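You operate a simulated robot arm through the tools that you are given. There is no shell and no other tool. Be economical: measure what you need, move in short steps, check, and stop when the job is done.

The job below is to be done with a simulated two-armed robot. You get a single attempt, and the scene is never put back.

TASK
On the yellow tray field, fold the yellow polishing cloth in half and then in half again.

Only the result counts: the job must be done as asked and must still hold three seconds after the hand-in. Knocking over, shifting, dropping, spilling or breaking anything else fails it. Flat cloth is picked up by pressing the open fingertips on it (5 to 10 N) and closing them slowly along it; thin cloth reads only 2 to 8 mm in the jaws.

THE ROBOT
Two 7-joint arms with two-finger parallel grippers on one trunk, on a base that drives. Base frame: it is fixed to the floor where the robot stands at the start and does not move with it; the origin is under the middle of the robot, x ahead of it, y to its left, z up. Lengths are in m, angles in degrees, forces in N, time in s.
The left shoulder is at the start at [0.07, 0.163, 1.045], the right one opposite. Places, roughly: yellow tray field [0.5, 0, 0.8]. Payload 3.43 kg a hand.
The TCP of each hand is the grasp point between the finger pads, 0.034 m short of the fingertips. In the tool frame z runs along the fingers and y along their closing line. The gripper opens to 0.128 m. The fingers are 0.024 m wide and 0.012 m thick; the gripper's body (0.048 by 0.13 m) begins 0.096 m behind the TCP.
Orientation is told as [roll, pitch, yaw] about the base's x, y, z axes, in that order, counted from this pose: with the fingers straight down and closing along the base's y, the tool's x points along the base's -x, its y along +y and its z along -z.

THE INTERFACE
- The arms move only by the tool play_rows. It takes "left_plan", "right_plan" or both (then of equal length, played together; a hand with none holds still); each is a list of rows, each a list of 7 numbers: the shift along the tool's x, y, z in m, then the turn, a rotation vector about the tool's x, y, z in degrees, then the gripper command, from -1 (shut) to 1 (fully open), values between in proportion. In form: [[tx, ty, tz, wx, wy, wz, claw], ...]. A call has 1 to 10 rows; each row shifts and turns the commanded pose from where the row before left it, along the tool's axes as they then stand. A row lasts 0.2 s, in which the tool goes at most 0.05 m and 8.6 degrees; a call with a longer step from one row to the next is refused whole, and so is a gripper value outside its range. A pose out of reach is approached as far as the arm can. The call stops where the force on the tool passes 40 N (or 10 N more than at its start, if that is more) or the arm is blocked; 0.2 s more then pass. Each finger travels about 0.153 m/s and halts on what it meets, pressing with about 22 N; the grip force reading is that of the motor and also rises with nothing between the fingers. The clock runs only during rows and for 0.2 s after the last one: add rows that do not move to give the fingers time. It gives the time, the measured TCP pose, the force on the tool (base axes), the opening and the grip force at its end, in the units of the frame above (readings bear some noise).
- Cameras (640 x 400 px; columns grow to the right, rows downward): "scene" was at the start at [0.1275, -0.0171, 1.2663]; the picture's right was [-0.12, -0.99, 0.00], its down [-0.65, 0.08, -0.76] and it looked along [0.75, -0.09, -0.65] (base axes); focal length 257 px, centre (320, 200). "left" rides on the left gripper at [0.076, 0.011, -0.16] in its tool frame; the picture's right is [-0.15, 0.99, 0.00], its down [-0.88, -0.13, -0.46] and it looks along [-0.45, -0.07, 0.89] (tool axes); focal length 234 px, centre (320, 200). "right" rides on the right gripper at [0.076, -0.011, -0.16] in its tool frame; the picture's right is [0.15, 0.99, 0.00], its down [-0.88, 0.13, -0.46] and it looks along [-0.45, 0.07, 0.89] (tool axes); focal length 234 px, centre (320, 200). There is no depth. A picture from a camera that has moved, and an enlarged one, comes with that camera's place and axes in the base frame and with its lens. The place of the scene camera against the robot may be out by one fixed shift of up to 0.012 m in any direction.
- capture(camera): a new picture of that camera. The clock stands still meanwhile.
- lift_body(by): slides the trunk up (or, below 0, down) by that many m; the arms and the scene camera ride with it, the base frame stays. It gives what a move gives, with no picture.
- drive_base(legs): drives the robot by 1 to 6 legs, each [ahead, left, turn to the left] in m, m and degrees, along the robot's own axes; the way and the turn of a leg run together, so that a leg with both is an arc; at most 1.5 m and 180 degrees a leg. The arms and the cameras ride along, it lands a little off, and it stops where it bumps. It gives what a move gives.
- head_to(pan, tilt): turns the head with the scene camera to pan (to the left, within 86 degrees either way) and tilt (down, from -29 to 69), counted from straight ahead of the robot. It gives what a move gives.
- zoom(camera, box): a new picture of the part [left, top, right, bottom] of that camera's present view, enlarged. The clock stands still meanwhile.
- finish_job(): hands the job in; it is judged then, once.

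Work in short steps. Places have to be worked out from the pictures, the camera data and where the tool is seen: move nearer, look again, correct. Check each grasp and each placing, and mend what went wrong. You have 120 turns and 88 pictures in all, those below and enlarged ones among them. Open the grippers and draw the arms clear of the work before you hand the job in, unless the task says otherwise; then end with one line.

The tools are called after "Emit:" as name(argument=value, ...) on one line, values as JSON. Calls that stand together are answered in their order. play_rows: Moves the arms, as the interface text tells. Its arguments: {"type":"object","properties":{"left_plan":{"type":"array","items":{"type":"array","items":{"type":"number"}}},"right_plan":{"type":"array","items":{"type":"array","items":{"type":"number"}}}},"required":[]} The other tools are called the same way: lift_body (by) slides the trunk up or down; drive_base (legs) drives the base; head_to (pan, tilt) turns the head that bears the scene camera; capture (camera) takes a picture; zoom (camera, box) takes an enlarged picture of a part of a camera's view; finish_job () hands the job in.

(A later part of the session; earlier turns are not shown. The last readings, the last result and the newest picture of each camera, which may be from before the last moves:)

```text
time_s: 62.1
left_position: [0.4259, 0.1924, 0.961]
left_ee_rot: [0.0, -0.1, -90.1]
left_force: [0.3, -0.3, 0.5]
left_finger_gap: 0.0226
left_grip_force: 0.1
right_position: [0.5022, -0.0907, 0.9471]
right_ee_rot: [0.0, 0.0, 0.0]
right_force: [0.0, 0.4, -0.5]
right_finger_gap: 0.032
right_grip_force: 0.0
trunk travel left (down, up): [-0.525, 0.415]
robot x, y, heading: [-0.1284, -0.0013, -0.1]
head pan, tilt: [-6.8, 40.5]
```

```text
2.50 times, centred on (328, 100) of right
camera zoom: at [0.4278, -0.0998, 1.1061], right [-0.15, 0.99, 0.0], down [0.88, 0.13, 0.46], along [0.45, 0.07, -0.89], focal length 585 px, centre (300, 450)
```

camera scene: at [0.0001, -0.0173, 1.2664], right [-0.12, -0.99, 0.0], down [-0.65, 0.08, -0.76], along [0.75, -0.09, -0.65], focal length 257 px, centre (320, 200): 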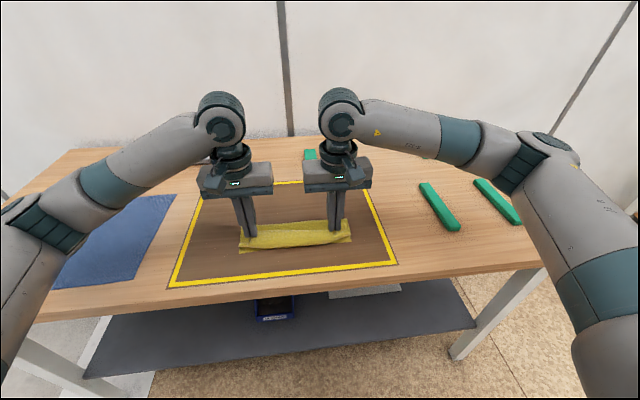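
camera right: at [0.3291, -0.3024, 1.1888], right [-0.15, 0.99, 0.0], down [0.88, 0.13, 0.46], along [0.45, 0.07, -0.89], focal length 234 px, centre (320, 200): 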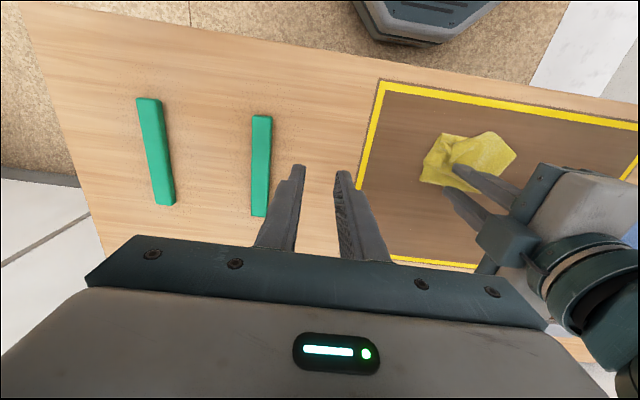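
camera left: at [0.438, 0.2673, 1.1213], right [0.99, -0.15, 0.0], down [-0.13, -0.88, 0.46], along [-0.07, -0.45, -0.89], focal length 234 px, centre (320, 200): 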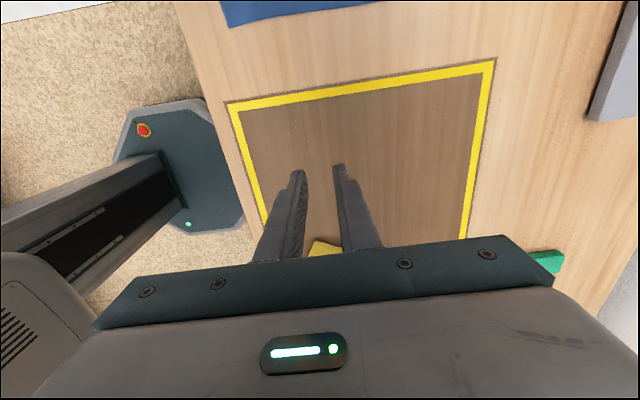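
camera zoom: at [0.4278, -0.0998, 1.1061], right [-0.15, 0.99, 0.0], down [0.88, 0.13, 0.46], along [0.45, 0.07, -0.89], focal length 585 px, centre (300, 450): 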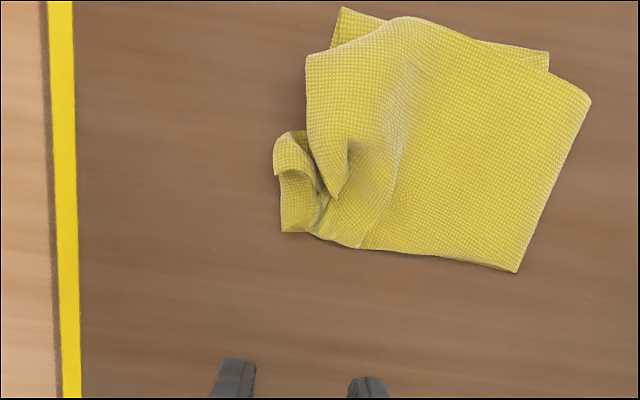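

The result is close: B is at its corner (≈[0.463, −0.101]) and C is within about 2 cm of its own. A gathered bunch remains near B. I'll spread it by pressing closed fingers on it and opening them slowly.

Emit:
play_rows(right_plan=[[0.017, 0, 0.025, 0, 0, 0, -0.9], [0.017, 0, 0.025, 0, 0, 0, -0.95], [0.014, 0.002, 0.03, 0, 0, 0, -0.95], [0, 0, 0.01, 0, 0, 0, -0.95], [0, 0, 0.01, 0, 0, 0, -0.95]])

```text
time_s: 63.3
left_position: [0.426, 0.1907, 0.9618]
left_ee_rot: [0.0, 0.0, -89.9]
left_force: [-0.5, 0.1, -0.5]
left_finger_gap: 0.0223
left_grip_force: 0.1
right_position: [0.4539, -0.0888, 0.8459]
right_ee_rot: [0.0, 0.0, 0.1]
right_force: [0.4, -1.1, 0.4]
right_finger_gap: 0.0035
right_grip_force: 0.0
trunk travel left (down, up): [-0.525, 0.415]
robot x, y, heading: [-0.1301, 0.0007, 0.2]
head pan, tilt: [-6.8, 40.5]
```

Emit:
play_rows(right_plan=[[0, 0, 0.004, 0, 0, 0, -0.95], [0, 0, 0.002, 0, 0, 0, -0.95], [0, 0, 0, 0, 0, 0, -0.95]])

```text
time_s: 64.1
left_position: [0.4258, 0.1924, 0.9624]
left_ee_rot: [0.1, 0.0, -90.0]
left_force: [0.5, -0.9, 0.5]
left_finger_gap: 0.0223
left_grip_force: 0.0
right_position: [0.4552, -0.0887, 0.8408]
right_ee_rot: [0.0, 0.0, 0.1]
right_force: [-0.1, -0.5, 3.3]
right_finger_gap: 0.0025
right_grip_force: 0.0
trunk travel left (down, up): [-0.525, 0.415]
robot x, y, heading: [-0.1265, 0.0019, -0.0]
head pan, tilt: [-6.8, 40.5]
```

Light contact at 3 N. I'll press a touch more, spread the fingers slowly, and lift away.

Emit:
play_rows(right_plan=[[0, 0, 0.001, 0, 0, 0, -0.9], [0, 0, 0, 0, 0, 0, -0.8], [0, 0, 0, 0, 0, 0, -0.7], [0, 0, 0, 0, 0, 0, -0.6], [0, 0, 0, 0, 0, 0, -0.5], [0, 0, 0, 0, 0, 0, -0.45], [0, 0, -0.01, 0, 0, 0, -0.45], [0, 0, -0.025, 0, 0, 0, -0.45], [-0.02, 0, -0.04, 0, 0, 0, -0.45], [-0.03, 0, -0.03, 0, 0, 0, -0.45]])

Emit:
zoom(camera="right", box=[200, 20, 456, 180])

Emit:
zoom(camera="scene", box=[272, 194, 368, 254])

```text
time_s: 66.3
left_position: [0.4248, 0.1925, 0.9622]
left_ee_rot: [0.0, -0.1, -90.0]
left_force: [0.4, -0.7, 0.1]
left_finger_gap: 0.0224
left_grip_force: 0.0
right_position: [0.5045, -0.0879, 0.9454]
right_ee_rot: [0.0, 0.1, 0.0]
right_force: [0.0, 0.1, 0.4]
right_finger_gap: 0.0351
right_grip_force: 0.0
trunk travel left (down, up): [-0.525, 0.415]
robot x, y, heading: [-0.1243, -0.0004, -0.2]
head pan, tilt: [-6.8, 40.5]
```

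```text
2.50 times, centred on (328, 100) of right
camera zoom: at [0.4296, -0.0969, 1.1043], right [-0.15, 0.99, 0.0], down [0.88, 0.13, 0.46], along [0.45, 0.07, -0.89], focal length 585 px, centre (300, 450)
```

zoom: 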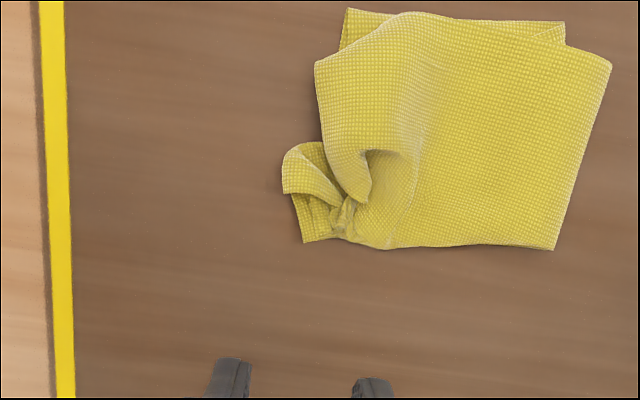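

```text
6.67 times, centred on (320, 224) of scene
camera zoom: at [0.0005, -0.0168, 1.2662], right [-0.12, -0.99, 0.0], down [-0.65, 0.08, -0.76], along [0.75, -0.09, -0.65], focal length 1712 px, centre (320, 40)
```

zoom: 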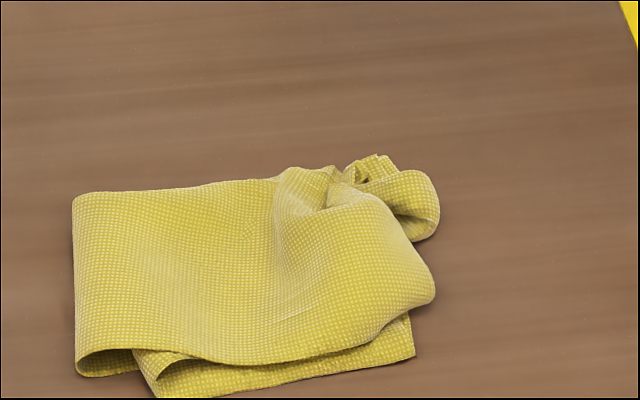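

There's still a knot at about [0.456, −0.071]. I'll repeat the spread centred on the knot with a firmer press and a wider opening.

Emit:
play_rows(right_plan=[[0.017, 0.006, 0.025, 0, 0, 0, -0.9], [0.017, 0.006, 0.025, 0, 0, 0, -0.95], [0.017, 0.005, 0.03, 0, 0, 0, -0.95], [0, 0, 0.015, 0, 0, 0, -0.95], [0, 0, 0.008, 0, 0, 0, -0.95], [0, 0, 0.002, 0, 0, 0, -0.95]])

```text
time_s: 67.7
left_position: [0.425, 0.1926, 0.9608]
left_ee_rot: [-0.1, -0.1, -90.1]
left_force: [0.1, 0.9, 0.7]
left_finger_gap: 0.0225
left_grip_force: 0.0
right_position: [0.4523, -0.0726, 0.8397]
right_ee_rot: [-0.1, -0.1, 0.0]
right_force: [1.1, -1.3, 3.5]
right_finger_gap: 0.0029
right_grip_force: 0.2
trunk travel left (down, up): [-0.525, 0.415]
robot x, y, heading: [-0.1245, -0.0013, 0.0]
head pan, tilt: [-6.8, 40.5]
```

Emit:
play_rows(right_plan=[[0, 0, 0.0015, 0, 0, 0, -0.92], [0, 0, 0.0005, 0, 0, 0, -0.85], [0, 0, 0.0005, 0, 0, 0, -0.75], [0, 0, 0, 0, 0, 0, -0.65], [0, 0, 0, 0, 0, 0, -0.55], [0, 0, 0, 0, 0, 0, -0.45], [0, 0, 0, 0, 0, 0, -0.35], [0, 0, 0, 0, 0, 0, -0.25]])

Emit:
play_rows(right_plan=[[0, 0, -0.01, 0, 0, 0, -0.25], [0, 0, -0.025, 0, 0, 0, -0.25], [-0.02, 0, -0.04, 0, 0, 0, -0.25], [-0.03, 0, -0.03, 0, 0, 0, -0.25]])

Emit:
zoom(camera="right", box=[200, 20, 456, 180])

```text
time_s: 69.5
left_position: [0.4249, 0.1921, 0.9607]
left_ee_rot: [-0.1, 0.0, -90.1]
left_force: [-0.3, 0.0, 0.0]
left_finger_gap: 0.0223
left_grip_force: 0.1
right_position: [0.4536, -0.0724, 0.8378]
right_ee_rot: [0.0, 0.0, 0.0]
right_force: [-0.1, -0.9, 2.5]
right_finger_gap: 0.0475
right_grip_force: 0.2
trunk travel left (down, up): [-0.525, 0.415]
robot x, y, heading: [-0.1243, -0.0002, 0.0]
head pan, tilt: [-6.8, 40.5]
```

```text
time_s: 70.5
left_position: [0.4258, 0.1926, 0.9615]
left_ee_rot: [-0.1, -0.1, -90.1]
left_force: [-0.7, 0.0, 0.3]
left_finger_gap: 0.0225
left_grip_force: 0.1
right_position: [0.5014, -0.0714, 0.9435]
right_ee_rot: [0.0, 0.2, 0.1]
right_force: [0.5, -0.8, -0.3]
right_finger_gap: 0.048
right_grip_force: 0.0
trunk travel left (down, up): [-0.525, 0.415]
robot x, y, heading: [-0.126, -0.0028, 0.0]
head pan, tilt: [-6.8, 40.5]
```

```text
2.50 times, centred on (328, 100) of right
camera zoom: at [0.4276, -0.0813, 1.1036], right [-0.15, 0.99, 0.0], down [0.88, 0.13, 0.45], along [0.45, 0.07, -0.89], focal length 585 px, centre (300, 450)
```

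zoom: 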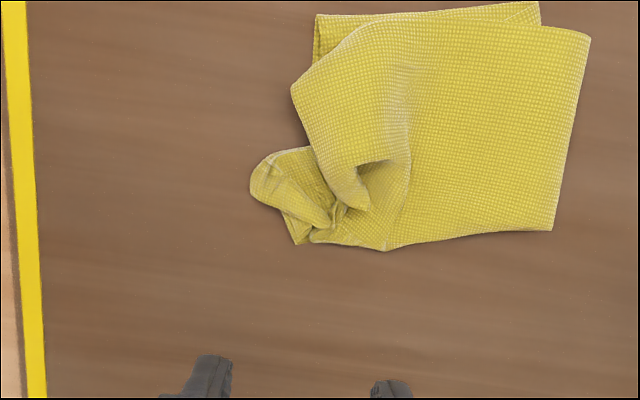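

The gathering shifted but is still there. The free corner C of the top ply is at about [0.404, −0.087] and belongs near [0.377, −0.08]. I'll pinch C from above and stretch it there, which should also straighten that ply.

Emit:
play_rows(right_plan=[[0.03, 0, 0.02, 0, 0, 0, -0.6], [0.03, -0.001, 0.025, 0, 0, 0, -0.6], [0.029, 0, 0.03, 0, 0, 0, -0.6], [0, 0, 0.015, 0, 0, 0, -0.6], [0, 0, 0.008, 0, 0, 0, -0.6]])

Emit:
zoom(camera="right", box=[200, 80, 440, 230])

```text
time_s: 71.7
left_position: [0.4252, 0.1912, 0.9621]
left_ee_rot: [0.0, 0.0, -90.0]
left_force: [0.6, 0.5, 0.3]
left_finger_gap: 0.0226
left_grip_force: 0.1
right_position: [0.4119, -0.0745, 0.8445]
right_ee_rot: [0.1, 0.0, 0.0]
right_force: [-0.1, -0.6, 1.5]
right_finger_gap: 0.0258
right_grip_force: 0.2
trunk travel left (down, up): [-0.525, 0.415]
robot x, y, heading: [-0.1282, 0.0044, 0.2]
head pan, tilt: [-6.8, 40.5]
```

```text
2.67 times, centred on (320, 155) of right
camera zoom: at [0.3374, -0.084, 1.0026], right [-0.15, 0.99, 0.0], down [0.88, 0.13, 0.46], along [0.45, 0.07, -0.89], focal length 624 px, centre (320, 320)
```

zoom: 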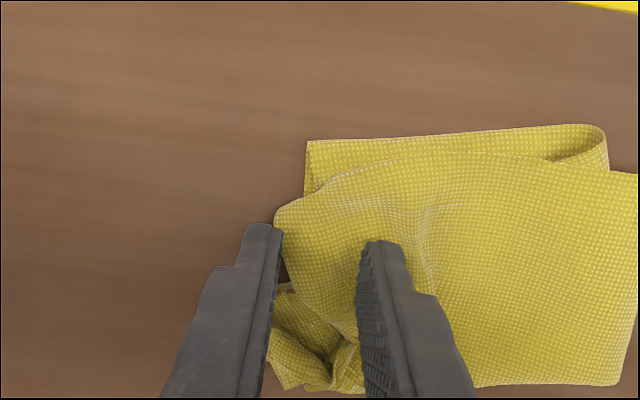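

The left fingertip is at the very corner. I'll shift 6 mm near and 7 mm left, then press.

Emit:
play_rows(right_plan=[[0.006, 0.007, 0, 0, 0, 0, -0.6], [0, 0, 0.003, 0, 0, 0, -0.6], [0, 0, 0.003, 0, 0, 0, -0.6]])

```text
time_s: 72.5
left_position: [0.4261, 0.1925, 0.962]
left_ee_rot: [0.1, 0.0, -90.0]
left_force: [-0.3, 0.2, 0.3]
left_finger_gap: 0.0227
left_grip_force: 0.1
right_position: [0.407, -0.066, 0.8382]
right_ee_rot: [0.0, 0.0, 0.0]
right_force: [0.2, -1.2, 1.2]
right_finger_gap: 0.026
right_grip_force: 0.0
trunk travel left (down, up): [-0.525, 0.415]
robot x, y, heading: [-0.1292, -0.002, -0.1]
head pan, tilt: [-6.8, 40.5]
```

Emit:
play_rows(right_plan=[[0, 0, 0.0015, 0, 0, 0, -0.6], [0, 0, 0, 0, 0, 0, -0.65], [0, 0, 0, 0, 0, 0, -0.7], [0, 0, 0, 0, 0, 0, -0.75], [0, 0, 0, 0, 0, 0, -0.8], [0, 0, 0, 0, 0, 0, -0.85], [0, 0, 0, 0, 0, 0, -0.9], [0, 0, 0, 0, 0, 0, -0.95], [0, 0, 0, 0, 0, 0, -1], [0, 0, 0, 0, 0, 0, -1]])

Emit:
play_rows(right_plan=[[0, 0, -0.012, 0, 0, 0, -1], [0.004, 0, -0.014, 0, 0, 0, -1], [0.004, 0, -0.014, 0, 0, 0, -1]])

Emit:
zoom(camera="right", box=[200, 80, 440, 230])

Emit:
zoom(camera="scene", box=[260, 190, 372, 260])

```text
time_s: 74.7
left_position: [0.4248, 0.1913, 0.9623]
left_ee_rot: [-0.1, 0.0, -90.1]
left_force: [-0.9, 0.5, 0.0]
left_finger_gap: 0.0223
left_grip_force: 0.1
right_position: [0.4072, -0.0657, 0.8371]
right_ee_rot: [-0.1, 0.0, 0.1]
right_force: [0.6, 0.6, 12.9]
right_finger_gap: 0.0032
right_grip_force: 22.2
trunk travel left (down, up): [-0.525, 0.415]
robot x, y, heading: [-0.1266, -0.0012, 0.2]
head pan, tilt: [-6.8, 40.5]
```

```text
time_s: 75.5
left_position: [0.4246, 0.1911, 0.961]
left_ee_rot: [0.0, -0.1, -90.0]
left_force: [0.5, -1.2, -0.4]
left_finger_gap: 0.0225
left_grip_force: 0.0
right_position: [0.3995, -0.0661, 0.876]
right_ee_rot: [0.0, 0.0, 0.0]
right_force: [-0.2, -0.3, 0.5]
right_finger_gap: 0.0018
right_grip_force: 22.0
trunk travel left (down, up): [-0.525, 0.415]
robot x, y, heading: [-0.1251, 0.0024, -0.0]
head pan, tilt: [-6.8, 40.5]
```

```text
2.67 times, centred on (320, 155) of right
camera zoom: at [0.3252, -0.0766, 1.0362], right [-0.15, 0.99, 0.0], down [0.88, 0.13, 0.46], along [0.45, 0.07, -0.89], focal length 624 px, centre (320, 320)
```

zoom: 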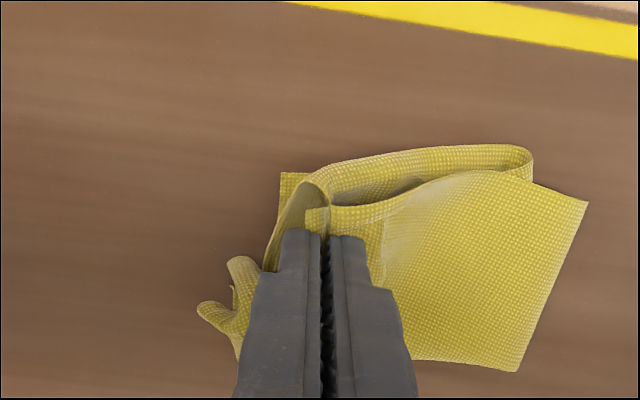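

```text
5.71 times, centred on (316, 225) of scene
camera zoom: at [0.0003, -0.017, 1.2663], right [-0.12, -0.99, 0.0], down [-0.65, 0.08, -0.76], along [0.75, -0.09, -0.65], focal length 1468 px, centre (343, 57)
```

zoom: 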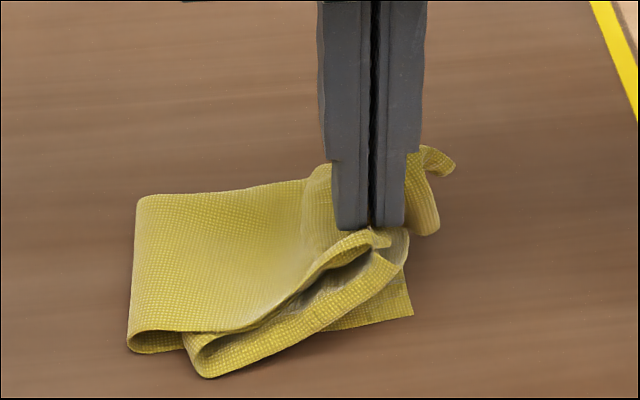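

It looks like both flipped plies (C and E) are in the grip, which helps. I'll pull near-right to stretch them over the base corner, lower, and check before releasing.

Emit:
play_rows(right_plan=[[0.004, -0.005, 0.006, 0, 0, 0, -1], [0.004, -0.005, 0.008, 0, 0, 0, -1], [0.003, -0.003, 0.01, 0, 0, 0, -1], [0, 0, 0.01, 0, 0, 0, -1]])

Emit:
zoom(camera="right", box=[200, 80, 440, 230])

Emit:
zoom(camera="scene", box=[260, 190, 372, 260])

```text
time_s: 76.5
left_position: [0.4249, 0.1916, 0.9606]
left_ee_rot: [0.0, 0.0, -90.0]
left_force: [-0.7, 0.2, -0.6]
left_finger_gap: 0.0225
left_grip_force: 0.0
right_position: [0.3895, -0.0789, 0.8445]
right_ee_rot: [0.0, -0.1, 0.0]
right_force: [0.9, -0.5, 0.9]
right_finger_gap: 0.0018
right_grip_force: 21.9
trunk travel left (down, up): [-0.525, 0.415]
robot x, y, heading: [-0.1269, -0.0002, 0.2]
head pan, tilt: [-6.8, 40.5]
```

```text
2.67 times, centred on (320, 155) of right
camera zoom: at [0.3155, -0.0891, 1.0024], right [-0.15, 0.99, 0.0], down [0.88, 0.13, 0.46], along [0.45, 0.07, -0.89], focal length 624 px, centre (320, 320)
```

zoom: 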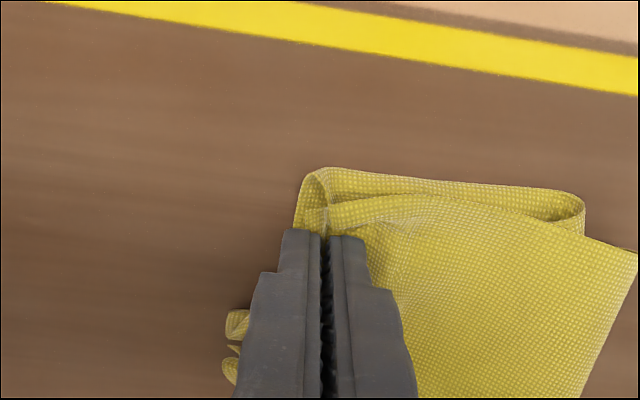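

```text
5.71 times, centred on (316, 225) of scene
camera zoom: at [0.0005, -0.0171, 1.2663], right [-0.12, -0.99, 0.0], down [-0.65, 0.08, -0.76], along [0.75, -0.09, -0.65], focal length 1468 px, centre (343, 57)
```

zoom: 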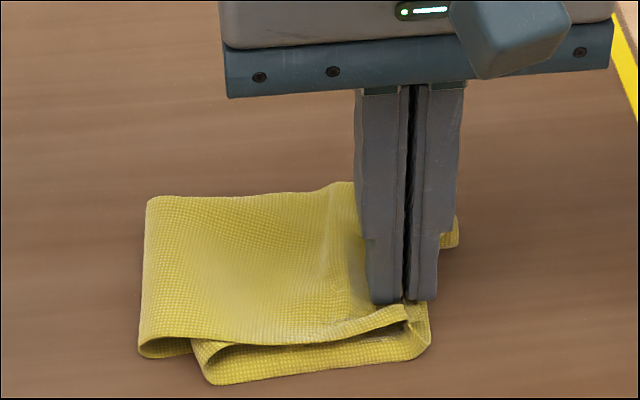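

The near edge is now neat. I'll lower the last few millimetres, open slowly to spread the pinch, and retreat.

Emit:
play_rows(right_plan=[[0, 0, 0.003, 0, 0, 0, -1], [0, 0, 0.001, 0, 0, 0, -0.9], [0, 0, 0, 0, 0, 0, -0.8], [0, 0, 0, 0, 0, 0, -0.7], [0, 0, 0, 0, 0, 0, -0.55], [0, 0, -0.008, 0, 0, 0, -0.55], [0, 0, -0.025, 0, 0, 0, -0.55], [-0.03, 0, -0.03, 0, 0, 0, -0.55], [-0.04, 0, -0.025, 0, 0, 0, -0.55], [-0.04, 0, -0.015, 0, 0, 0, -0.55]])

Emit:
zoom(camera="right", box=[200, 20, 456, 180])

Emit:
zoom(camera="scene", box=[260, 190, 372, 260])

```text
time_s: 78.7
left_position: [0.4266, 0.1906, 0.9606]
left_ee_rot: [0.0, 0.0, -90.0]
left_force: [-0.2, 0.7, -0.4]
left_finger_gap: 0.0223
left_grip_force: 0.1
right_position: [0.5032, -0.0799, 0.9429]
right_ee_rot: [0.1, 0.1, -0.1]
right_force: [-0.4, 0.7, -0.3]
right_finger_gap: 0.029
right_grip_force: 0.0
trunk travel left (down, up): [-0.525, 0.415]
robot x, y, heading: [-0.1245, 0.0004, -0.1]
head pan, tilt: [-6.8, 40.5]
```

```text
2.50 times, centred on (328, 100) of right
camera zoom: at [0.4299, -0.0904, 1.1026], right [-0.15, 0.99, 0.0], down [0.88, 0.13, 0.45], along [0.45, 0.07, -0.89], focal length 585 px, centre (300, 450)
```

zoom: 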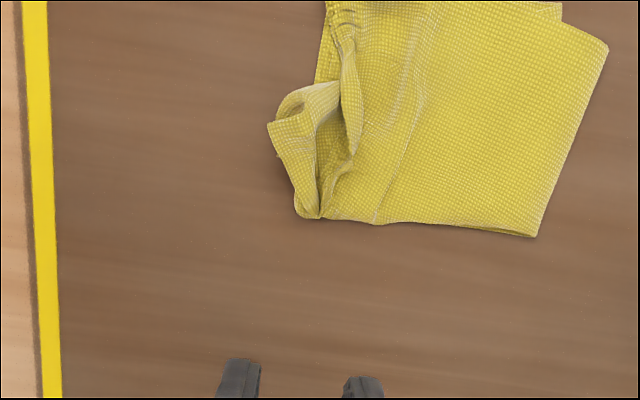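

```text
5.71 times, centred on (316, 225) of scene
camera zoom: at [0.0009, -0.0165, 1.2662], right [-0.12, -0.99, 0.0], down [-0.65, 0.08, -0.76], along [0.75, -0.09, -0.65], focal length 1468 px, centre (343, 57)
```

zoom: 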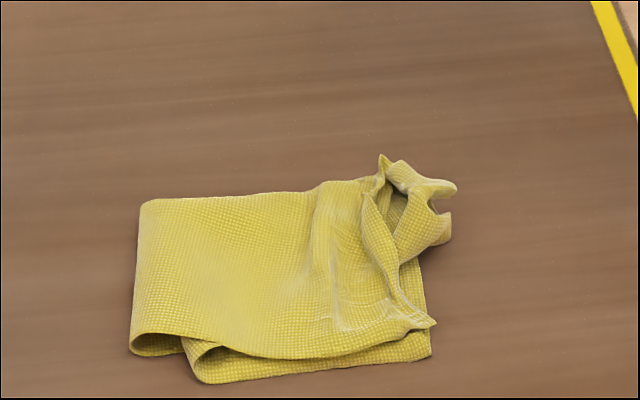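

Near edge and C are good now. The remaining flaw is the inner ply (TL), curled up at the far right. I'll lift the top ply's raised edge near [0.405, −0.073] and fold it back leftward to expose the inner ply.

Emit:
play_rows(right_plan=[[0.033, 0.002, 0.02, 0, 0, 0, -0.5], [0.033, 0.002, 0.025, 0, 0, 0, -0.5], [0.032, 0.001, 0.03, 0, 0, 0, -0.5], [0, 0, 0.015, 0, 0, 0, -0.5], [0, 0, 0.01, 0, 0, 0, -0.5]])

Emit:
zoom(camera="right", box=[200, 80, 440, 230])

```text
time_s: 79.9
left_position: [0.4255, 0.19, 0.9623]
left_ee_rot: [0.0, -0.1, -90.1]
left_force: [0.0, -1.2, 0.2]
left_finger_gap: 0.0224
left_grip_force: 0.1
right_position: [0.4029, -0.0743, 0.8436]
right_ee_rot: [0.0, 0.1, -0.1]
right_force: [-0.1, 0.1, -0.1]
right_finger_gap: 0.0321
right_grip_force: 0.1
trunk travel left (down, up): [-0.525, 0.415]
robot x, y, heading: [-0.1248, -0.0013, 0.2]
head pan, tilt: [-6.8, 40.5]
```

```text
2.67 times, centred on (320, 155) of right
camera zoom: at [0.3289, -0.0843, 1.0027], right [-0.15, 0.99, 0.0], down [0.88, 0.13, 0.46], along [0.45, 0.07, -0.89], focal length 624 px, centre (320, 320)
```

zoom: 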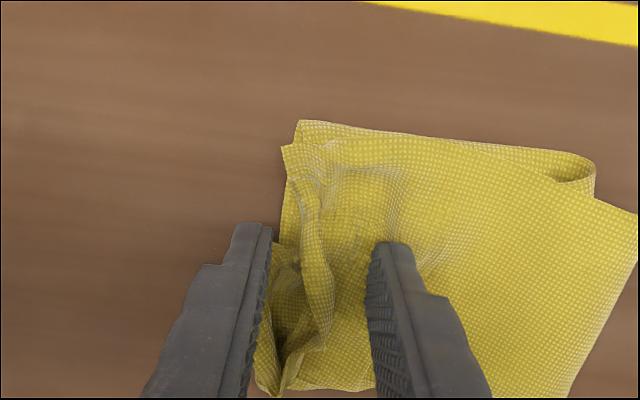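

The raised edge of the top ply is between the fingers. I'll move 1 cm near to avoid the inner ply, close, and lift up-left.

Emit:
play_rows(right_plan=[[0.01, 0.001, 0.003, 0, 0, 0, -0.55], [0, 0, 0.001, 0, 0, 0, -0.7], [0, 0, 0, 0, 0, 0, -0.8], [0, 0, 0, 0, 0, 0, -0.9], [0, 0, 0, 0, 0, 0, -1], [0, 0, 0, 0, 0, 0, -1], [0, 0.002, -0.012, 0, 0, 0, -1], [0, 0.008, -0.015, 0, 0, 0, -1], [0, 0.012, -0.015, 0, 0, 0, -1], [0, 0.015, -0.015, 0, 0, 0, -1]])

Emit:
zoom(camera="scene", box=[260, 190, 372, 260])

```text
time_s: 82.1
left_position: [0.4264, 0.1914, 0.961]
left_ee_rot: [0.0, 0.0, -90.0]
left_force: [0.6, -0.2, 0.5]
left_finger_gap: 0.0224
left_grip_force: 0.0
right_position: [0.3944, -0.0357, 0.8964]
right_ee_rot: [0.0, -0.1, 0.0]
right_force: [-0.6, 0.3, -0.4]
right_finger_gap: 0.0026
right_grip_force: 22.5
trunk travel left (down, up): [-0.525, 0.415]
robot x, y, heading: [-0.1265, 0.0011, 0.4]
head pan, tilt: [-6.8, 40.5]
```

```text
5.71 times, centred on (316, 225) of scene
camera zoom: at [0.0002, -0.0165, 1.2663], right [-0.12, -0.99, 0.0], down [-0.65, 0.08, -0.76], along [0.75, -0.09, -0.65], focal length 1468 px, centre (343, 57)
```

zoom: 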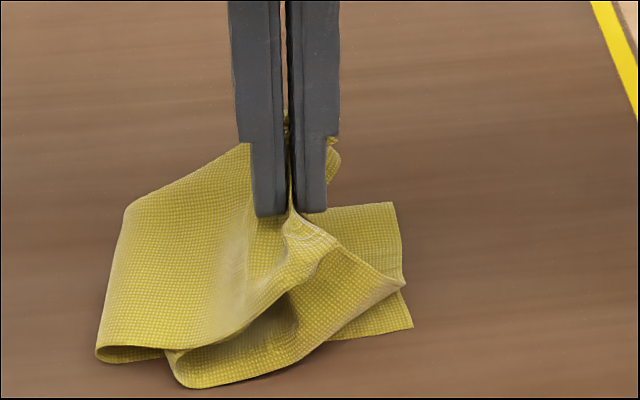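

With both flipped plies lifted, the inner ply's corner E is visible near the base corner, so E is fine. I'll lay both back to the right in an arc, stretched slightly past the edge.

Emit:
play_rows(right_plan=[[0, -0.012, -0.01, 0, 0, 0, -1], [0, -0.015, 0.008, 0, 0, 0, -1], [-0.002, -0.014, 0.018, 0, 0, 0, -1], [-0.002, -0.01, 0.018, 0, 0, 0, -1], [0, -0.002, 0.014, 0, 0, 0, -1], [0, 0, 0, 0, 0, 0, -1]])

Emit:
zoom(camera="scene", box=[260, 190, 372, 260])

Emit:
zoom(camera="right", box=[200, 80, 440, 230])

```text
time_s: 83.5
left_position: [0.4258, 0.1918, 0.9608]
left_ee_rot: [-0.1, 0.0, -90.1]
left_force: [0.2, -0.2, 0.2]
left_finger_gap: 0.0224
left_grip_force: 0.0
right_position: [0.3945, -0.0909, 0.8458]
right_ee_rot: [0.0, 0.0, 0.0]
right_force: [0.2, -0.4, -0.3]
right_finger_gap: 0.0026
right_grip_force: 22.1
trunk travel left (down, up): [-0.525, 0.415]
robot x, y, heading: [-0.1277, -0.0031, -0.0]
head pan, tilt: [-6.8, 40.5]
```

```text
5.71 times, centred on (316, 225) of scene
camera zoom: at [0.0003, -0.0171, 1.2663], right [-0.12, -0.99, 0.0], down [-0.65, 0.08, -0.76], along [0.75, -0.09, -0.65], focal length 1468 px, centre (343, 57)
```

zoom: 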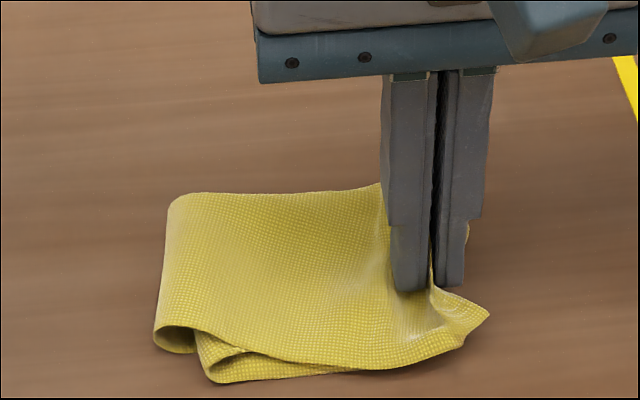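

```text
2.67 times, centred on (320, 155) of right
camera zoom: at [0.3198, -0.1002, 1.0038], right [-0.15, 0.99, 0.0], down [0.88, 0.13, 0.46], along [0.45, 0.07, -0.89], focal length 624 px, centre (320, 320)
```

zoom: 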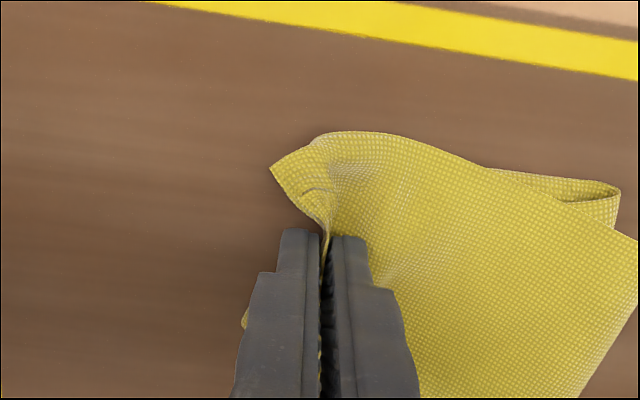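

It's slightly over-pulled to the right. I'll come back 9 mm, lower, release, and look.

Emit:
play_rows(right_plan=[[0, 0.006, 0.002, 0, 0, 0, -1], [0, 0.003, 0.003, 0, 0, 0, -1], [0, 0, 0, 0, 0, 0, -0.9], [0, 0, 0, 0, 0, 0, -0.75], [0, 0, 0, 0, 0, 0, -0.55], [0, 0, -0.008, 0, 0, 0, -0.55], [0, 0, -0.025, 0, 0, 0, -0.55], [-0.03, 0, -0.03, 0, 0, 0, -0.55], [-0.035, 0, -0.025, 0, 0, 0, -0.55], [-0.035, 0, -0.015, 0, 0, 0, -0.55]])

Emit:
zoom(camera="scene", box=[260, 190, 372, 260])

Emit:
zoom(camera="right", box=[200, 10, 456, 170])

```text
time_s: 85.7
left_position: [0.4259, 0.1911, 0.9602]
left_ee_rot: [-0.2, 0.0, -90.0]
left_force: [0.5, -0.1, -0.1]
left_finger_gap: 0.0224
left_grip_force: 0.0
right_position: [0.4964, -0.0762, 0.9458]
right_ee_rot: [0.0, 0.1, -0.1]
right_force: [-0.3, 0.1, 0.4]
right_finger_gap: 0.0287
right_grip_force: 0.1
trunk travel left (down, up): [-0.525, 0.415]
robot x, y, heading: [-0.1266, -0.0018, -0.2]
head pan, tilt: [-6.8, 40.5]
```

```text
5.71 times, centred on (316, 225) of scene
camera zoom: at [0.0008, -0.0167, 1.2662], right [-0.12, -0.99, 0.0], down [-0.65, 0.08, -0.76], along [0.75, -0.09, -0.65], focal length 1468 px, centre (343, 57)
```

zoom: 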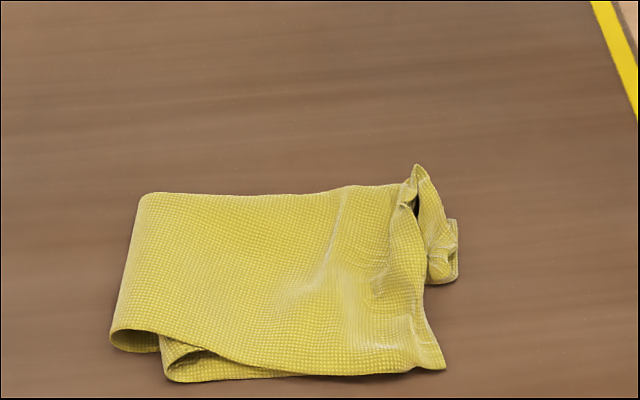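

```text
2.50 times, centred on (328, 90) of right
camera zoom: at [0.4229, -0.0867, 1.1041], right [-0.15, 0.99, 0.0], down [0.88, 0.13, 0.45], along [0.45, 0.07, -0.89], focal length 585 px, centre (300, 475)
```

zoom: 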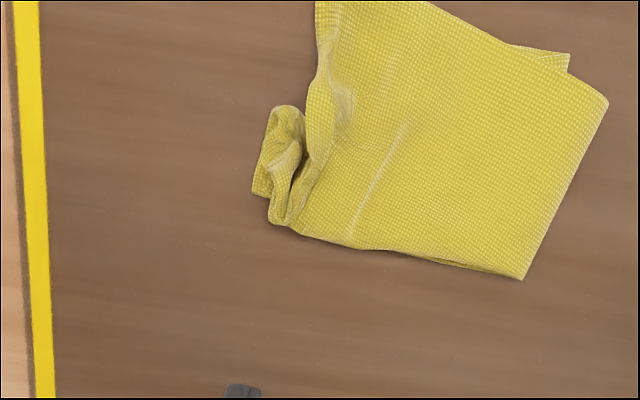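

Much better. The last gathering is where corner B sits about 1 cm short of full stretch. I'll pinch the raised tip at B (≈[0.443, −0.09]) and pull it about 1 cm outward.

Emit:
play_rows(right_plan=[[0.018, -0.004, 0.025, 0, 0, 0, -0.55], [0.018, -0.004, 0.03, 0, 0, 0, -0.55], [0.018, -0.004, 0.03, 0, 0, 0, -0.55], [0, 0, 0.016, 0, 0, 0, -0.55]])

Emit:
zoom(camera="right", box=[200, 80, 440, 230])

```text
time_s: 86.7
left_position: [0.4248, 0.1923, 0.9611]
left_ee_rot: [-0.1, 0.0, -89.9]
left_force: [0.2, -0.2, -0.1]
left_finger_gap: 0.0226
left_grip_force: 0.0
right_position: [0.4435, -0.09, 0.8433]
right_ee_rot: [0.0, 0.0, -0.1]
right_force: [-0.1, 0.5, 0.2]
right_finger_gap: 0.0287
right_grip_force: 0.0
trunk travel left (down, up): [-0.525, 0.415]
robot x, y, heading: [-0.1284, 0.0003, -0.2]
head pan, tilt: [-6.8, 40.5]
```

```text
2.67 times, centred on (320, 155) of right
camera zoom: at [0.3687, -0.1004, 1.0023], right [-0.15, 0.99, 0.0], down [0.88, 0.13, 0.46], along [0.45, 0.07, -0.89], focal length 624 px, centre (320, 320)
```

zoom: 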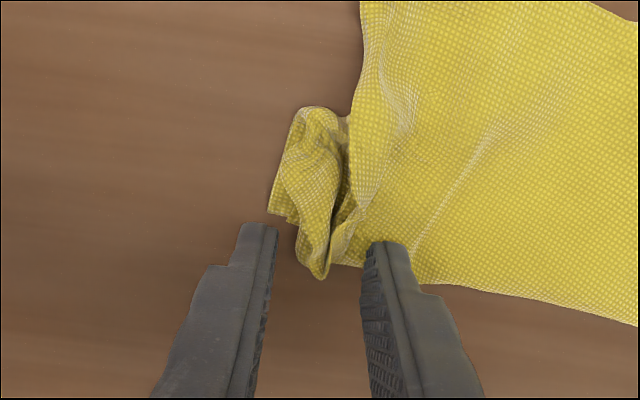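

B's tip is between the fingers. I'll lower 4 mm, close, stretch it outward, set it down, release, and retreat.

Emit:
play_rows(right_plan=[[0, 0, 0.004, 0, 0, 0, -0.6], [0, 0, 0.001, 0, 0, 0, -0.75], [0, 0, 0, 0, 0, 0, -0.85], [0, 0, 0, 0, 0, 0, -0.95], [0, 0, 0, 0, 0, 0, -1], [0, 0, 0, 0, 0, 0, -1], [-0.002, 0, -0.012, 0, 0, 0, -1], [-0.006, -0.004, -0.006, 0, 0, 0, -1], [-0.006, -0.004, 0, 0, 0, 0, -1]])

Emit:
zoom(camera="right", box=[200, 60, 456, 220])

```text
time_s: 88.7
left_position: [0.4249, 0.1921, 0.9602]
left_ee_rot: [-0.1, 0.1, -90.0]
left_force: [1.0, -0.8, 0.1]
left_finger_gap: 0.0223
left_grip_force: 0.1
right_position: [0.4557, -0.1008, 0.8572]
right_ee_rot: [0.0, -0.1, 0.0]
right_force: [-0.5, 0.1, 0.2]
right_finger_gap: 0.0026
right_grip_force: 21.8
trunk travel left (down, up): [-0.525, 0.415]
robot x, y, heading: [-0.1259, 0.0019, -0.2]
head pan, tilt: [-6.8, 40.5]
```

```text
2.50 times, centred on (328, 140) of right
camera zoom: at [0.3816, -0.1104, 1.0158], right [-0.15, 0.99, 0.0], down [0.88, 0.13, 0.46], along [0.45, 0.07, -0.89], focal length 585 px, centre (300, 350)
```

zoom: 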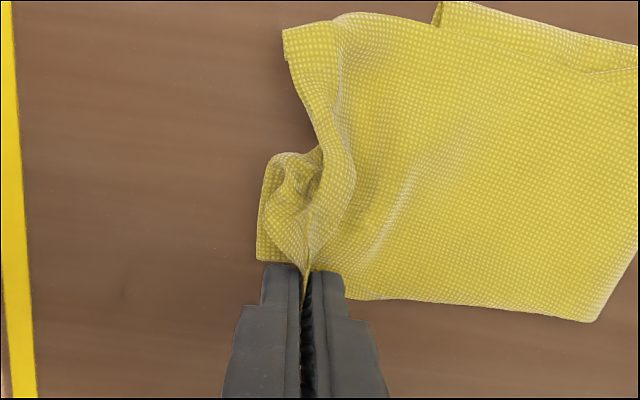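

B is stretched and the curl now lies within the base outline. I'll move 7 mm right, set it down, spread open slowly, and retreat.

Emit:
play_rows(right_plan=[[0, -0.004, 0.005, 0, 0, 0, -1], [0, -0.003, 0.008, 0, 0, 0, -1], [0, 0, 0.003, 0, 0, 0, -0.95], [0, 0, 0, 0, 0, 0, -0.85], [0, 0, 0, 0, 0, 0, -0.7], [0, 0, 0, 0, 0, 0, -0.5], [0, 0, -0.008, 0, 0, 0, -0.5], [0, 0, -0.03, 0, 0, 0, -0.5], [-0.02, 0, -0.04, 0, 0, 0, -0.5], [-0.03, 0.02, -0.02, 0, 0, 0, -0.5]])

Emit:
zoom(camera="right", box=[200, 10, 456, 170])

Emit:
zoom(camera="scene", box=[260, 190, 372, 260])

```text
time_s: 90.9
left_position: [0.4253, 0.1926, 0.9601]
left_ee_rot: [-0.1, -0.2, -90.1]
left_force: [0.2, -0.3, -0.4]
left_finger_gap: 0.0225
left_grip_force: 0.0
right_position: [0.5049, -0.086, 0.9398]
right_ee_rot: [-0.1, 0.0, 0.0]
right_force: [0.5, -0.4, -1.0]
right_finger_gap: 0.0322
right_grip_force: 0.0
trunk travel left (down, up): [-0.525, 0.415]
robot x, y, heading: [-0.1276, 0.0018, -0.2]
head pan, tilt: [-6.8, 40.5]
```

```text
2.50 times, centred on (328, 90) of right
camera zoom: at [0.4313, -0.0954, 1.0979], right [-0.15, 0.99, 0.0], down [0.88, 0.13, 0.45], along [0.45, 0.07, -0.89], focal length 585 px, centre (300, 475)
```

zoom: 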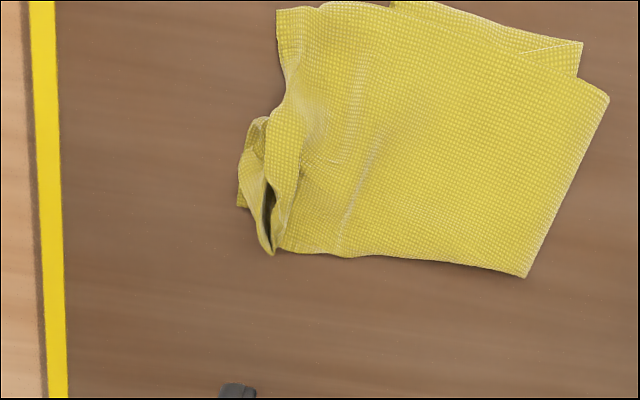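

```text
5.71 times, centred on (316, 225) of scene
camera zoom: at [0.0009, -0.0155, 1.2662], right [-0.12, -0.99, 0.0], down [-0.65, 0.08, -0.76], along [0.75, -0.09, -0.65], focal length 1468 px, centre (343, 57)
```

zoom: 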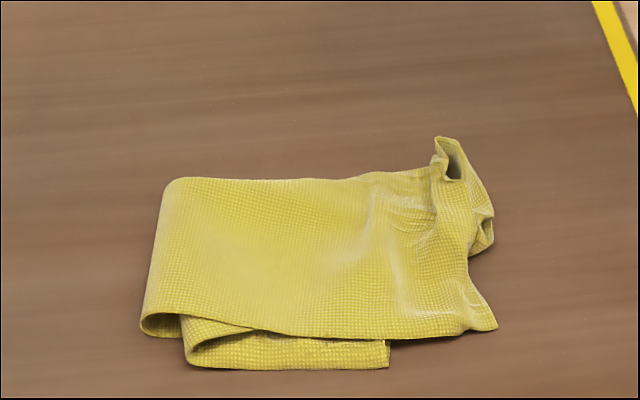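

The top plies may have moved right relative to the base at the near corner. I'll back the camera off and take one overall view.

Emit:
play_rows(right_plan=[[-0.02, 0.015, -0.03, 0, 0, 0, -0.5], [-0.03, 0.015, -0.03, 0, 0, 0, -0.5]])

Emit:
zoom(camera="right", box=[220, 0, 444, 140])

```text
time_s: 91.5
left_position: [0.4255, 0.1926, 0.9598]
left_ee_rot: [-0.1, 0.0, -90.0]
left_force: [-0.1, 1.0, -0.5]
left_finger_gap: 0.022
left_grip_force: 0.0
right_position: [0.556, -0.0555, 0.9992]
right_ee_rot: [-0.1, -0.1, 0.0]
right_force: [-0.4, 0.5, -0.6]
right_finger_gap: 0.0318
right_grip_force: 0.0
trunk travel left (down, up): [-0.525, 0.415]
robot x, y, heading: [-0.1244, 0.0006, -0.1]
head pan, tilt: [-6.8, 40.5]
```

```text
2.86 times, centred on (332, 70) of right
camera zoom: at [0.4811, -0.0658, 1.158], right [-0.15, 0.99, 0.0], down [0.88, 0.13, 0.45], along [0.45, 0.07, -0.89], focal length 669 px, centre (286, 571)
```

zoom: 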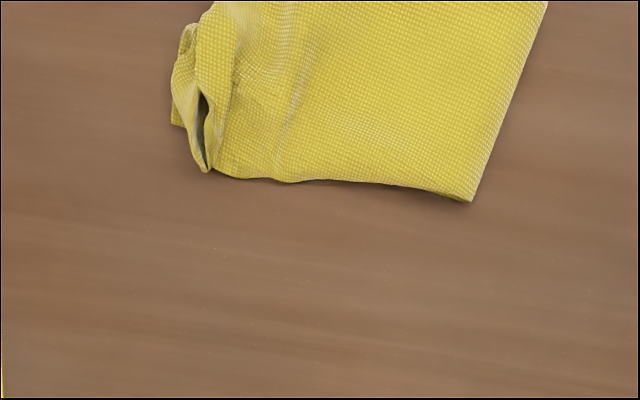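

That framed the wrong part. I'll move the camera back toward the robot, high up, for a proper overview.

Emit:
play_rows(right_plan=[[0.035, 0, 0, 0, 0, 0, -0.3], [0.035, 0, 0, 0, 0, 0, -0.3], [0.035, 0, 0, 0, 0, 0, -0.3]])

Emit:
zoom(camera="right", box=[248, 60, 408, 160])

```text
time_s: 92.3
left_position: [0.4237, 0.1921, 0.9615]
left_ee_rot: [0.0, 0.0, -90.0]
left_force: [-0.4, 0.2, -0.7]
left_finger_gap: 0.0226
left_grip_force: 0.1
right_position: [0.4534, -0.0571, 0.9968]
right_ee_rot: [0.0, 0.0, -0.1]
right_force: [-0.5, -0.2, -0.1]
right_finger_gap: 0.0447
right_grip_force: 0.1
trunk travel left (down, up): [-0.525, 0.415]
robot x, y, heading: [-0.1254, -0.0022, 0.1]
head pan, tilt: [-6.8, 40.5]
```

```text
4.00 times, centred on (328, 110) of right
camera zoom: at [0.3784, -0.0667, 1.1561], right [-0.14, 0.99, 0.0], down [0.88, 0.13, 0.46], along [0.45, 0.07, -0.89], focal length 937 px, centre (288, 560)
```

zoom: 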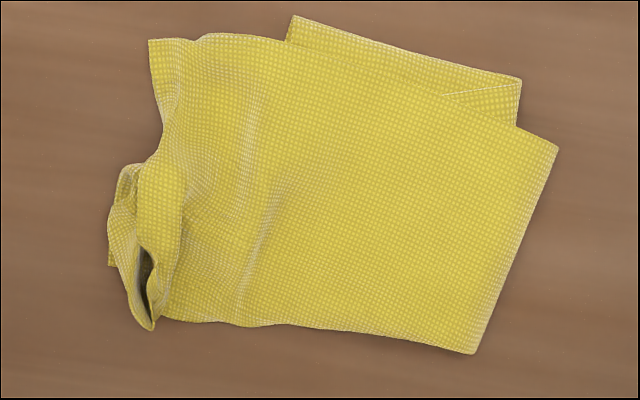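

Worked out from this view: the top ply's corner C is at [0.373, −0.111] and the base corner at about [0.359, −0.067], so the fold line rolled right by roughly 2 cm. I'll pinch C and bring it back left and near.

Emit:
play_rows(right_plan=[[0.023, -0.012, 0.035, 0, 0, 0, -0.6], [0.023, -0.012, 0.035, 0, 0, 0, -0.6], [0.023, -0.012, 0.035, 0, 0, 0, -0.6], [0, -0.001, 0.03, 0, 0, 0, -0.6], [0, 0, 0.018, 0, 0, 0, -0.6]])

```text
time_s: 93.5
left_position: [0.4243, 0.1913, 0.963]
left_ee_rot: [0.1, 0.0, -89.9]
left_force: [-0.5, -0.1, 0.2]
left_finger_gap: 0.0226
left_grip_force: 0.0
right_position: [0.3819, -0.0939, 0.844]
right_ee_rot: [0.0, 0.0, 0.0]
right_force: [-0.4, -0.2, 0.0]
right_finger_gap: 0.0256
right_grip_force: 0.0
trunk travel left (down, up): [-0.525, 0.415]
robot x, y, heading: [-0.1268, -0.0009, -0.3]
head pan, tilt: [-6.8, 40.5]
```

Emit:
play_rows(right_plan=[[0, 0, 0.004, 0, 0, 0, -0.6], [0, 0, 0.003, 0, 0, 0, -0.6], [0, 0, 0.001, 0, 0, 0, -0.6]])

```text
time_s: 94.3
left_position: [0.4263, 0.1927, 0.9612]
left_ee_rot: [0.0, 0.0, -90.0]
left_force: [-0.9, 0.1, -0.4]
left_finger_gap: 0.0226
left_grip_force: 0.1
right_position: [0.3832, -0.0946, 0.8378]
right_ee_rot: [0.0, 0.0, 0.0]
right_force: [-0.2, 1.2, 0.2]
right_finger_gap: 0.0252
right_grip_force: 0.1
trunk travel left (down, up): [-0.525, 0.415]
robot x, y, heading: [-0.1242, -0.0008, 0.0]
head pan, tilt: [-6.8, 40.5]
```

Emit:
play_rows(right_plan=[[0, 0, 0.0015, 0, 0, 0, -0.6], [0, 0, 0.0015, 0, 0, 0, -0.6], [0, 0, 0, 0, 0, 0, -0.6]])

```text
time_s: 95.1
left_position: [0.4253, 0.1926, 0.9617]
left_ee_rot: [0.0, 0.0, -89.9]
left_force: [0.7, -0.4, 0.3]
left_finger_gap: 0.0227
left_grip_force: 0.1
right_position: [0.381, -0.0932, 0.8364]
right_ee_rot: [-0.1, 0.0, 0.0]
right_force: [1.1, 0.8, 10.7]
right_finger_gap: 0.0261
right_grip_force: 0.2
trunk travel left (down, up): [-0.525, 0.415]
robot x, y, heading: [-0.1242, 0.0002, -0.1]
head pan, tilt: [-6.8, 40.5]
```

It's pressing at about 11 N, so I'll close and lift slightly.

Emit:
play_rows(right_plan=[[0, 0, 0, 0, 0, 0, -0.65], [0, 0, 0, 0, 0, 0, -0.7], [0, 0, 0, 0, 0, 0, -0.75], [0, 0, 0, 0, 0, 0, -0.8], [0, 0, 0, 0, 0, 0, -0.85], [0, 0, 0, 0, 0, 0, -0.9], [0, 0, 0, 0, 0, 0, -0.95], [0, 0, 0, 0, 0, 0, -1], [0, 0, 0, 0, 0, 0, -1]])

Emit:
play_rows(right_plan=[[0, 0.004, -0.012, 0, 0, 0, -1], [0.003, 0.008, -0.012, 0, 0, 0, -1], [0.005, 0.01, -0.006, 0, 0, 0, -1], [0.004, 0.008, 0, 0, 0, 0, -1]])

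Emit:
zoom(camera="scene", box=[260, 190, 372, 260])

```text
time_s: 97.1
left_position: [0.425, 0.1923, 0.9607]
left_ee_rot: [0.0, 0.0, -90.0]
left_force: [0.2, -0.2, -0.8]
left_finger_gap: 0.0226
left_grip_force: 0.0
right_position: [0.3806, -0.095, 0.8359]
right_ee_rot: [0.0, 0.0, 0.0]
right_force: [0.1, -1.8, 7.8]
right_finger_gap: 0.0022
right_grip_force: 21.6
trunk travel left (down, up): [-0.525, 0.415]
robot x, y, heading: [-0.1237, 0.0005, 0.1]
head pan, tilt: [-6.8, 40.5]
```

```text
time_s: 98.1
left_position: [0.4251, 0.1912, 0.9615]
left_ee_rot: [0.0, 0.0, -90.0]
left_force: [0.2, 0.5, 0.1]
left_finger_gap: 0.0223
left_grip_force: 0.0
right_position: [0.3685, -0.0648, 0.8648]
right_ee_rot: [-0.1, 0.0, 0.0]
right_force: [-0.1, -0.2, 0.2]
right_finger_gap: 0.0024
right_grip_force: 21.9
trunk travel left (down, up): [-0.525, 0.415]
robot x, y, heading: [-0.1267, -0.002, -0.0]
head pan, tilt: [-6.8, 40.5]
```

```text
5.71 times, centred on (316, 225) of scene
camera zoom: at [0.0003, -0.0169, 1.2663], right [-0.12, -0.99, 0.0], down [-0.65, 0.08, -0.76], along [0.75, -0.09, -0.65], focal length 1468 px, centre (343, 57)
```

zoom: 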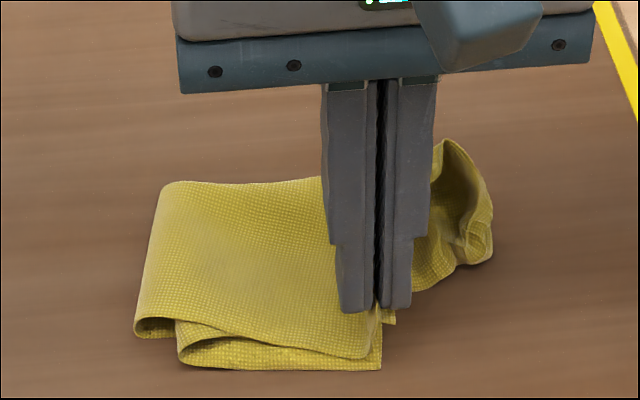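

C is now right above the base corner and the near edge looks aligned. I'll lower, release, retreat to the overview pose, and look.

Emit:
play_rows(right_plan=[[0, -0.002, 0.01, 0, 0, 0, -1], [0, -0.002, 0.01, 0, 0, 0, -1], [0, 0, 0.006, 0, 0, 0, -1], [0, 0, 0, 0, 0, 0, -0.9], [0, 0, 0, 0, 0, 0, -0.75], [0, 0, 0, 0, 0, 0, -0.55], [0, 0, -0.008, 0, 0, 0, -0.55], [0, 0, -0.03, 0, 0, 0, -0.55], [-0.03, 0, -0.04, 0, 0, 0, -0.55], [-0.03, 0, -0.04, 0, 0, 0, -0.5]])

Emit:
play_rows(right_plan=[[-0.025, 0.008, -0.04, 0, 0, 0, -0.3]])

Emit:
zoom(camera="right", box=[248, 60, 408, 160])

```text
time_s: 100.3
left_position: [0.4257, 0.1921, 0.9624]
left_ee_rot: [0.0, 0.0, -90.0]
left_force: [0.3, -0.2, -0.1]
left_finger_gap: 0.0222
left_grip_force: 0.1
right_position: [0.4272, -0.0692, 0.9562]
right_ee_rot: [0.1, 0.0, -0.1]
right_force: [0.5, 0.0, 0.5]
right_finger_gap: 0.032
right_grip_force: 0.0
trunk travel left (down, up): [-0.525, 0.415]
robot x, y, heading: [-0.126, -0.0031, -0.1]
head pan, tilt: [-6.8, 40.5]
```

```text
time_s: 100.7
left_position: [0.4256, 0.1925, 0.9612]
left_ee_rot: [0.0, -0.1, -90.1]
left_force: [-0.8, 0.1, 0.5]
left_finger_gap: 0.0223
left_grip_force: 0.1
right_position: [0.4515, -0.0569, 0.9986]
right_ee_rot: [-0.1, 0.0, 0.0]
right_force: [-0.3, 0.3, 0.1]
right_finger_gap: 0.0449
right_grip_force: 0.0
trunk travel left (down, up): [-0.525, 0.415]
robot x, y, heading: [-0.1252, -0.0025, -0.1]
head pan, tilt: [-6.8, 40.5]
```

```text
4.00 times, centred on (328, 110) of right
camera zoom: at [0.3762, -0.0681, 1.1571], right [-0.15, 0.99, 0.0], down [0.88, 0.13, 0.46], along [0.45, 0.07, -0.89], focal length 937 px, centre (288, 560)
```

zoom: 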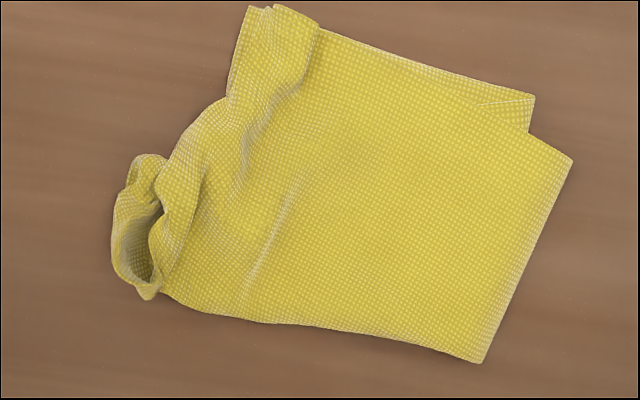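

C now lies on the base corner. Only the curled tube at the far right, around [0.43, −0.107], stands proud. I'll press it flat with the fingertips and drag slightly toward the stack.

Emit:
play_rows(right_plan=[[0.004, -0.015, 0.035, 0, 0, 0, -0.7], [0.004, -0.015, 0.035, 0, 0, 0, -0.7], [0.004, -0.016, 0.035, 0, 0, 0, -0.7], [0.001, -0.002, 0.03, 0, 0, 0, -0.7], [0, 0, 0.015, 0, 0, 0, -0.7], [0, 0, 0.008, 0, 0, 0, -0.7]])

```text
time_s: 102.1
left_position: [0.4264, 0.1913, 0.9625]
left_ee_rot: [0.0, 0.0, -90.0]
left_force: [-0.3, -0.6, 0.3]
left_finger_gap: 0.0224
left_grip_force: 0.0
right_position: [0.4421, -0.1081, 0.8388]
right_ee_rot: [0.0, 0.0, 0.1]
right_force: [0.4, -0.1, 1.3]
right_finger_gap: 0.0193
right_grip_force: 0.1
trunk travel left (down, up): [-0.525, 0.415]
robot x, y, heading: [-0.1264, 0.0001, -0.2]
head pan, tilt: [-6.8, 40.5]
```

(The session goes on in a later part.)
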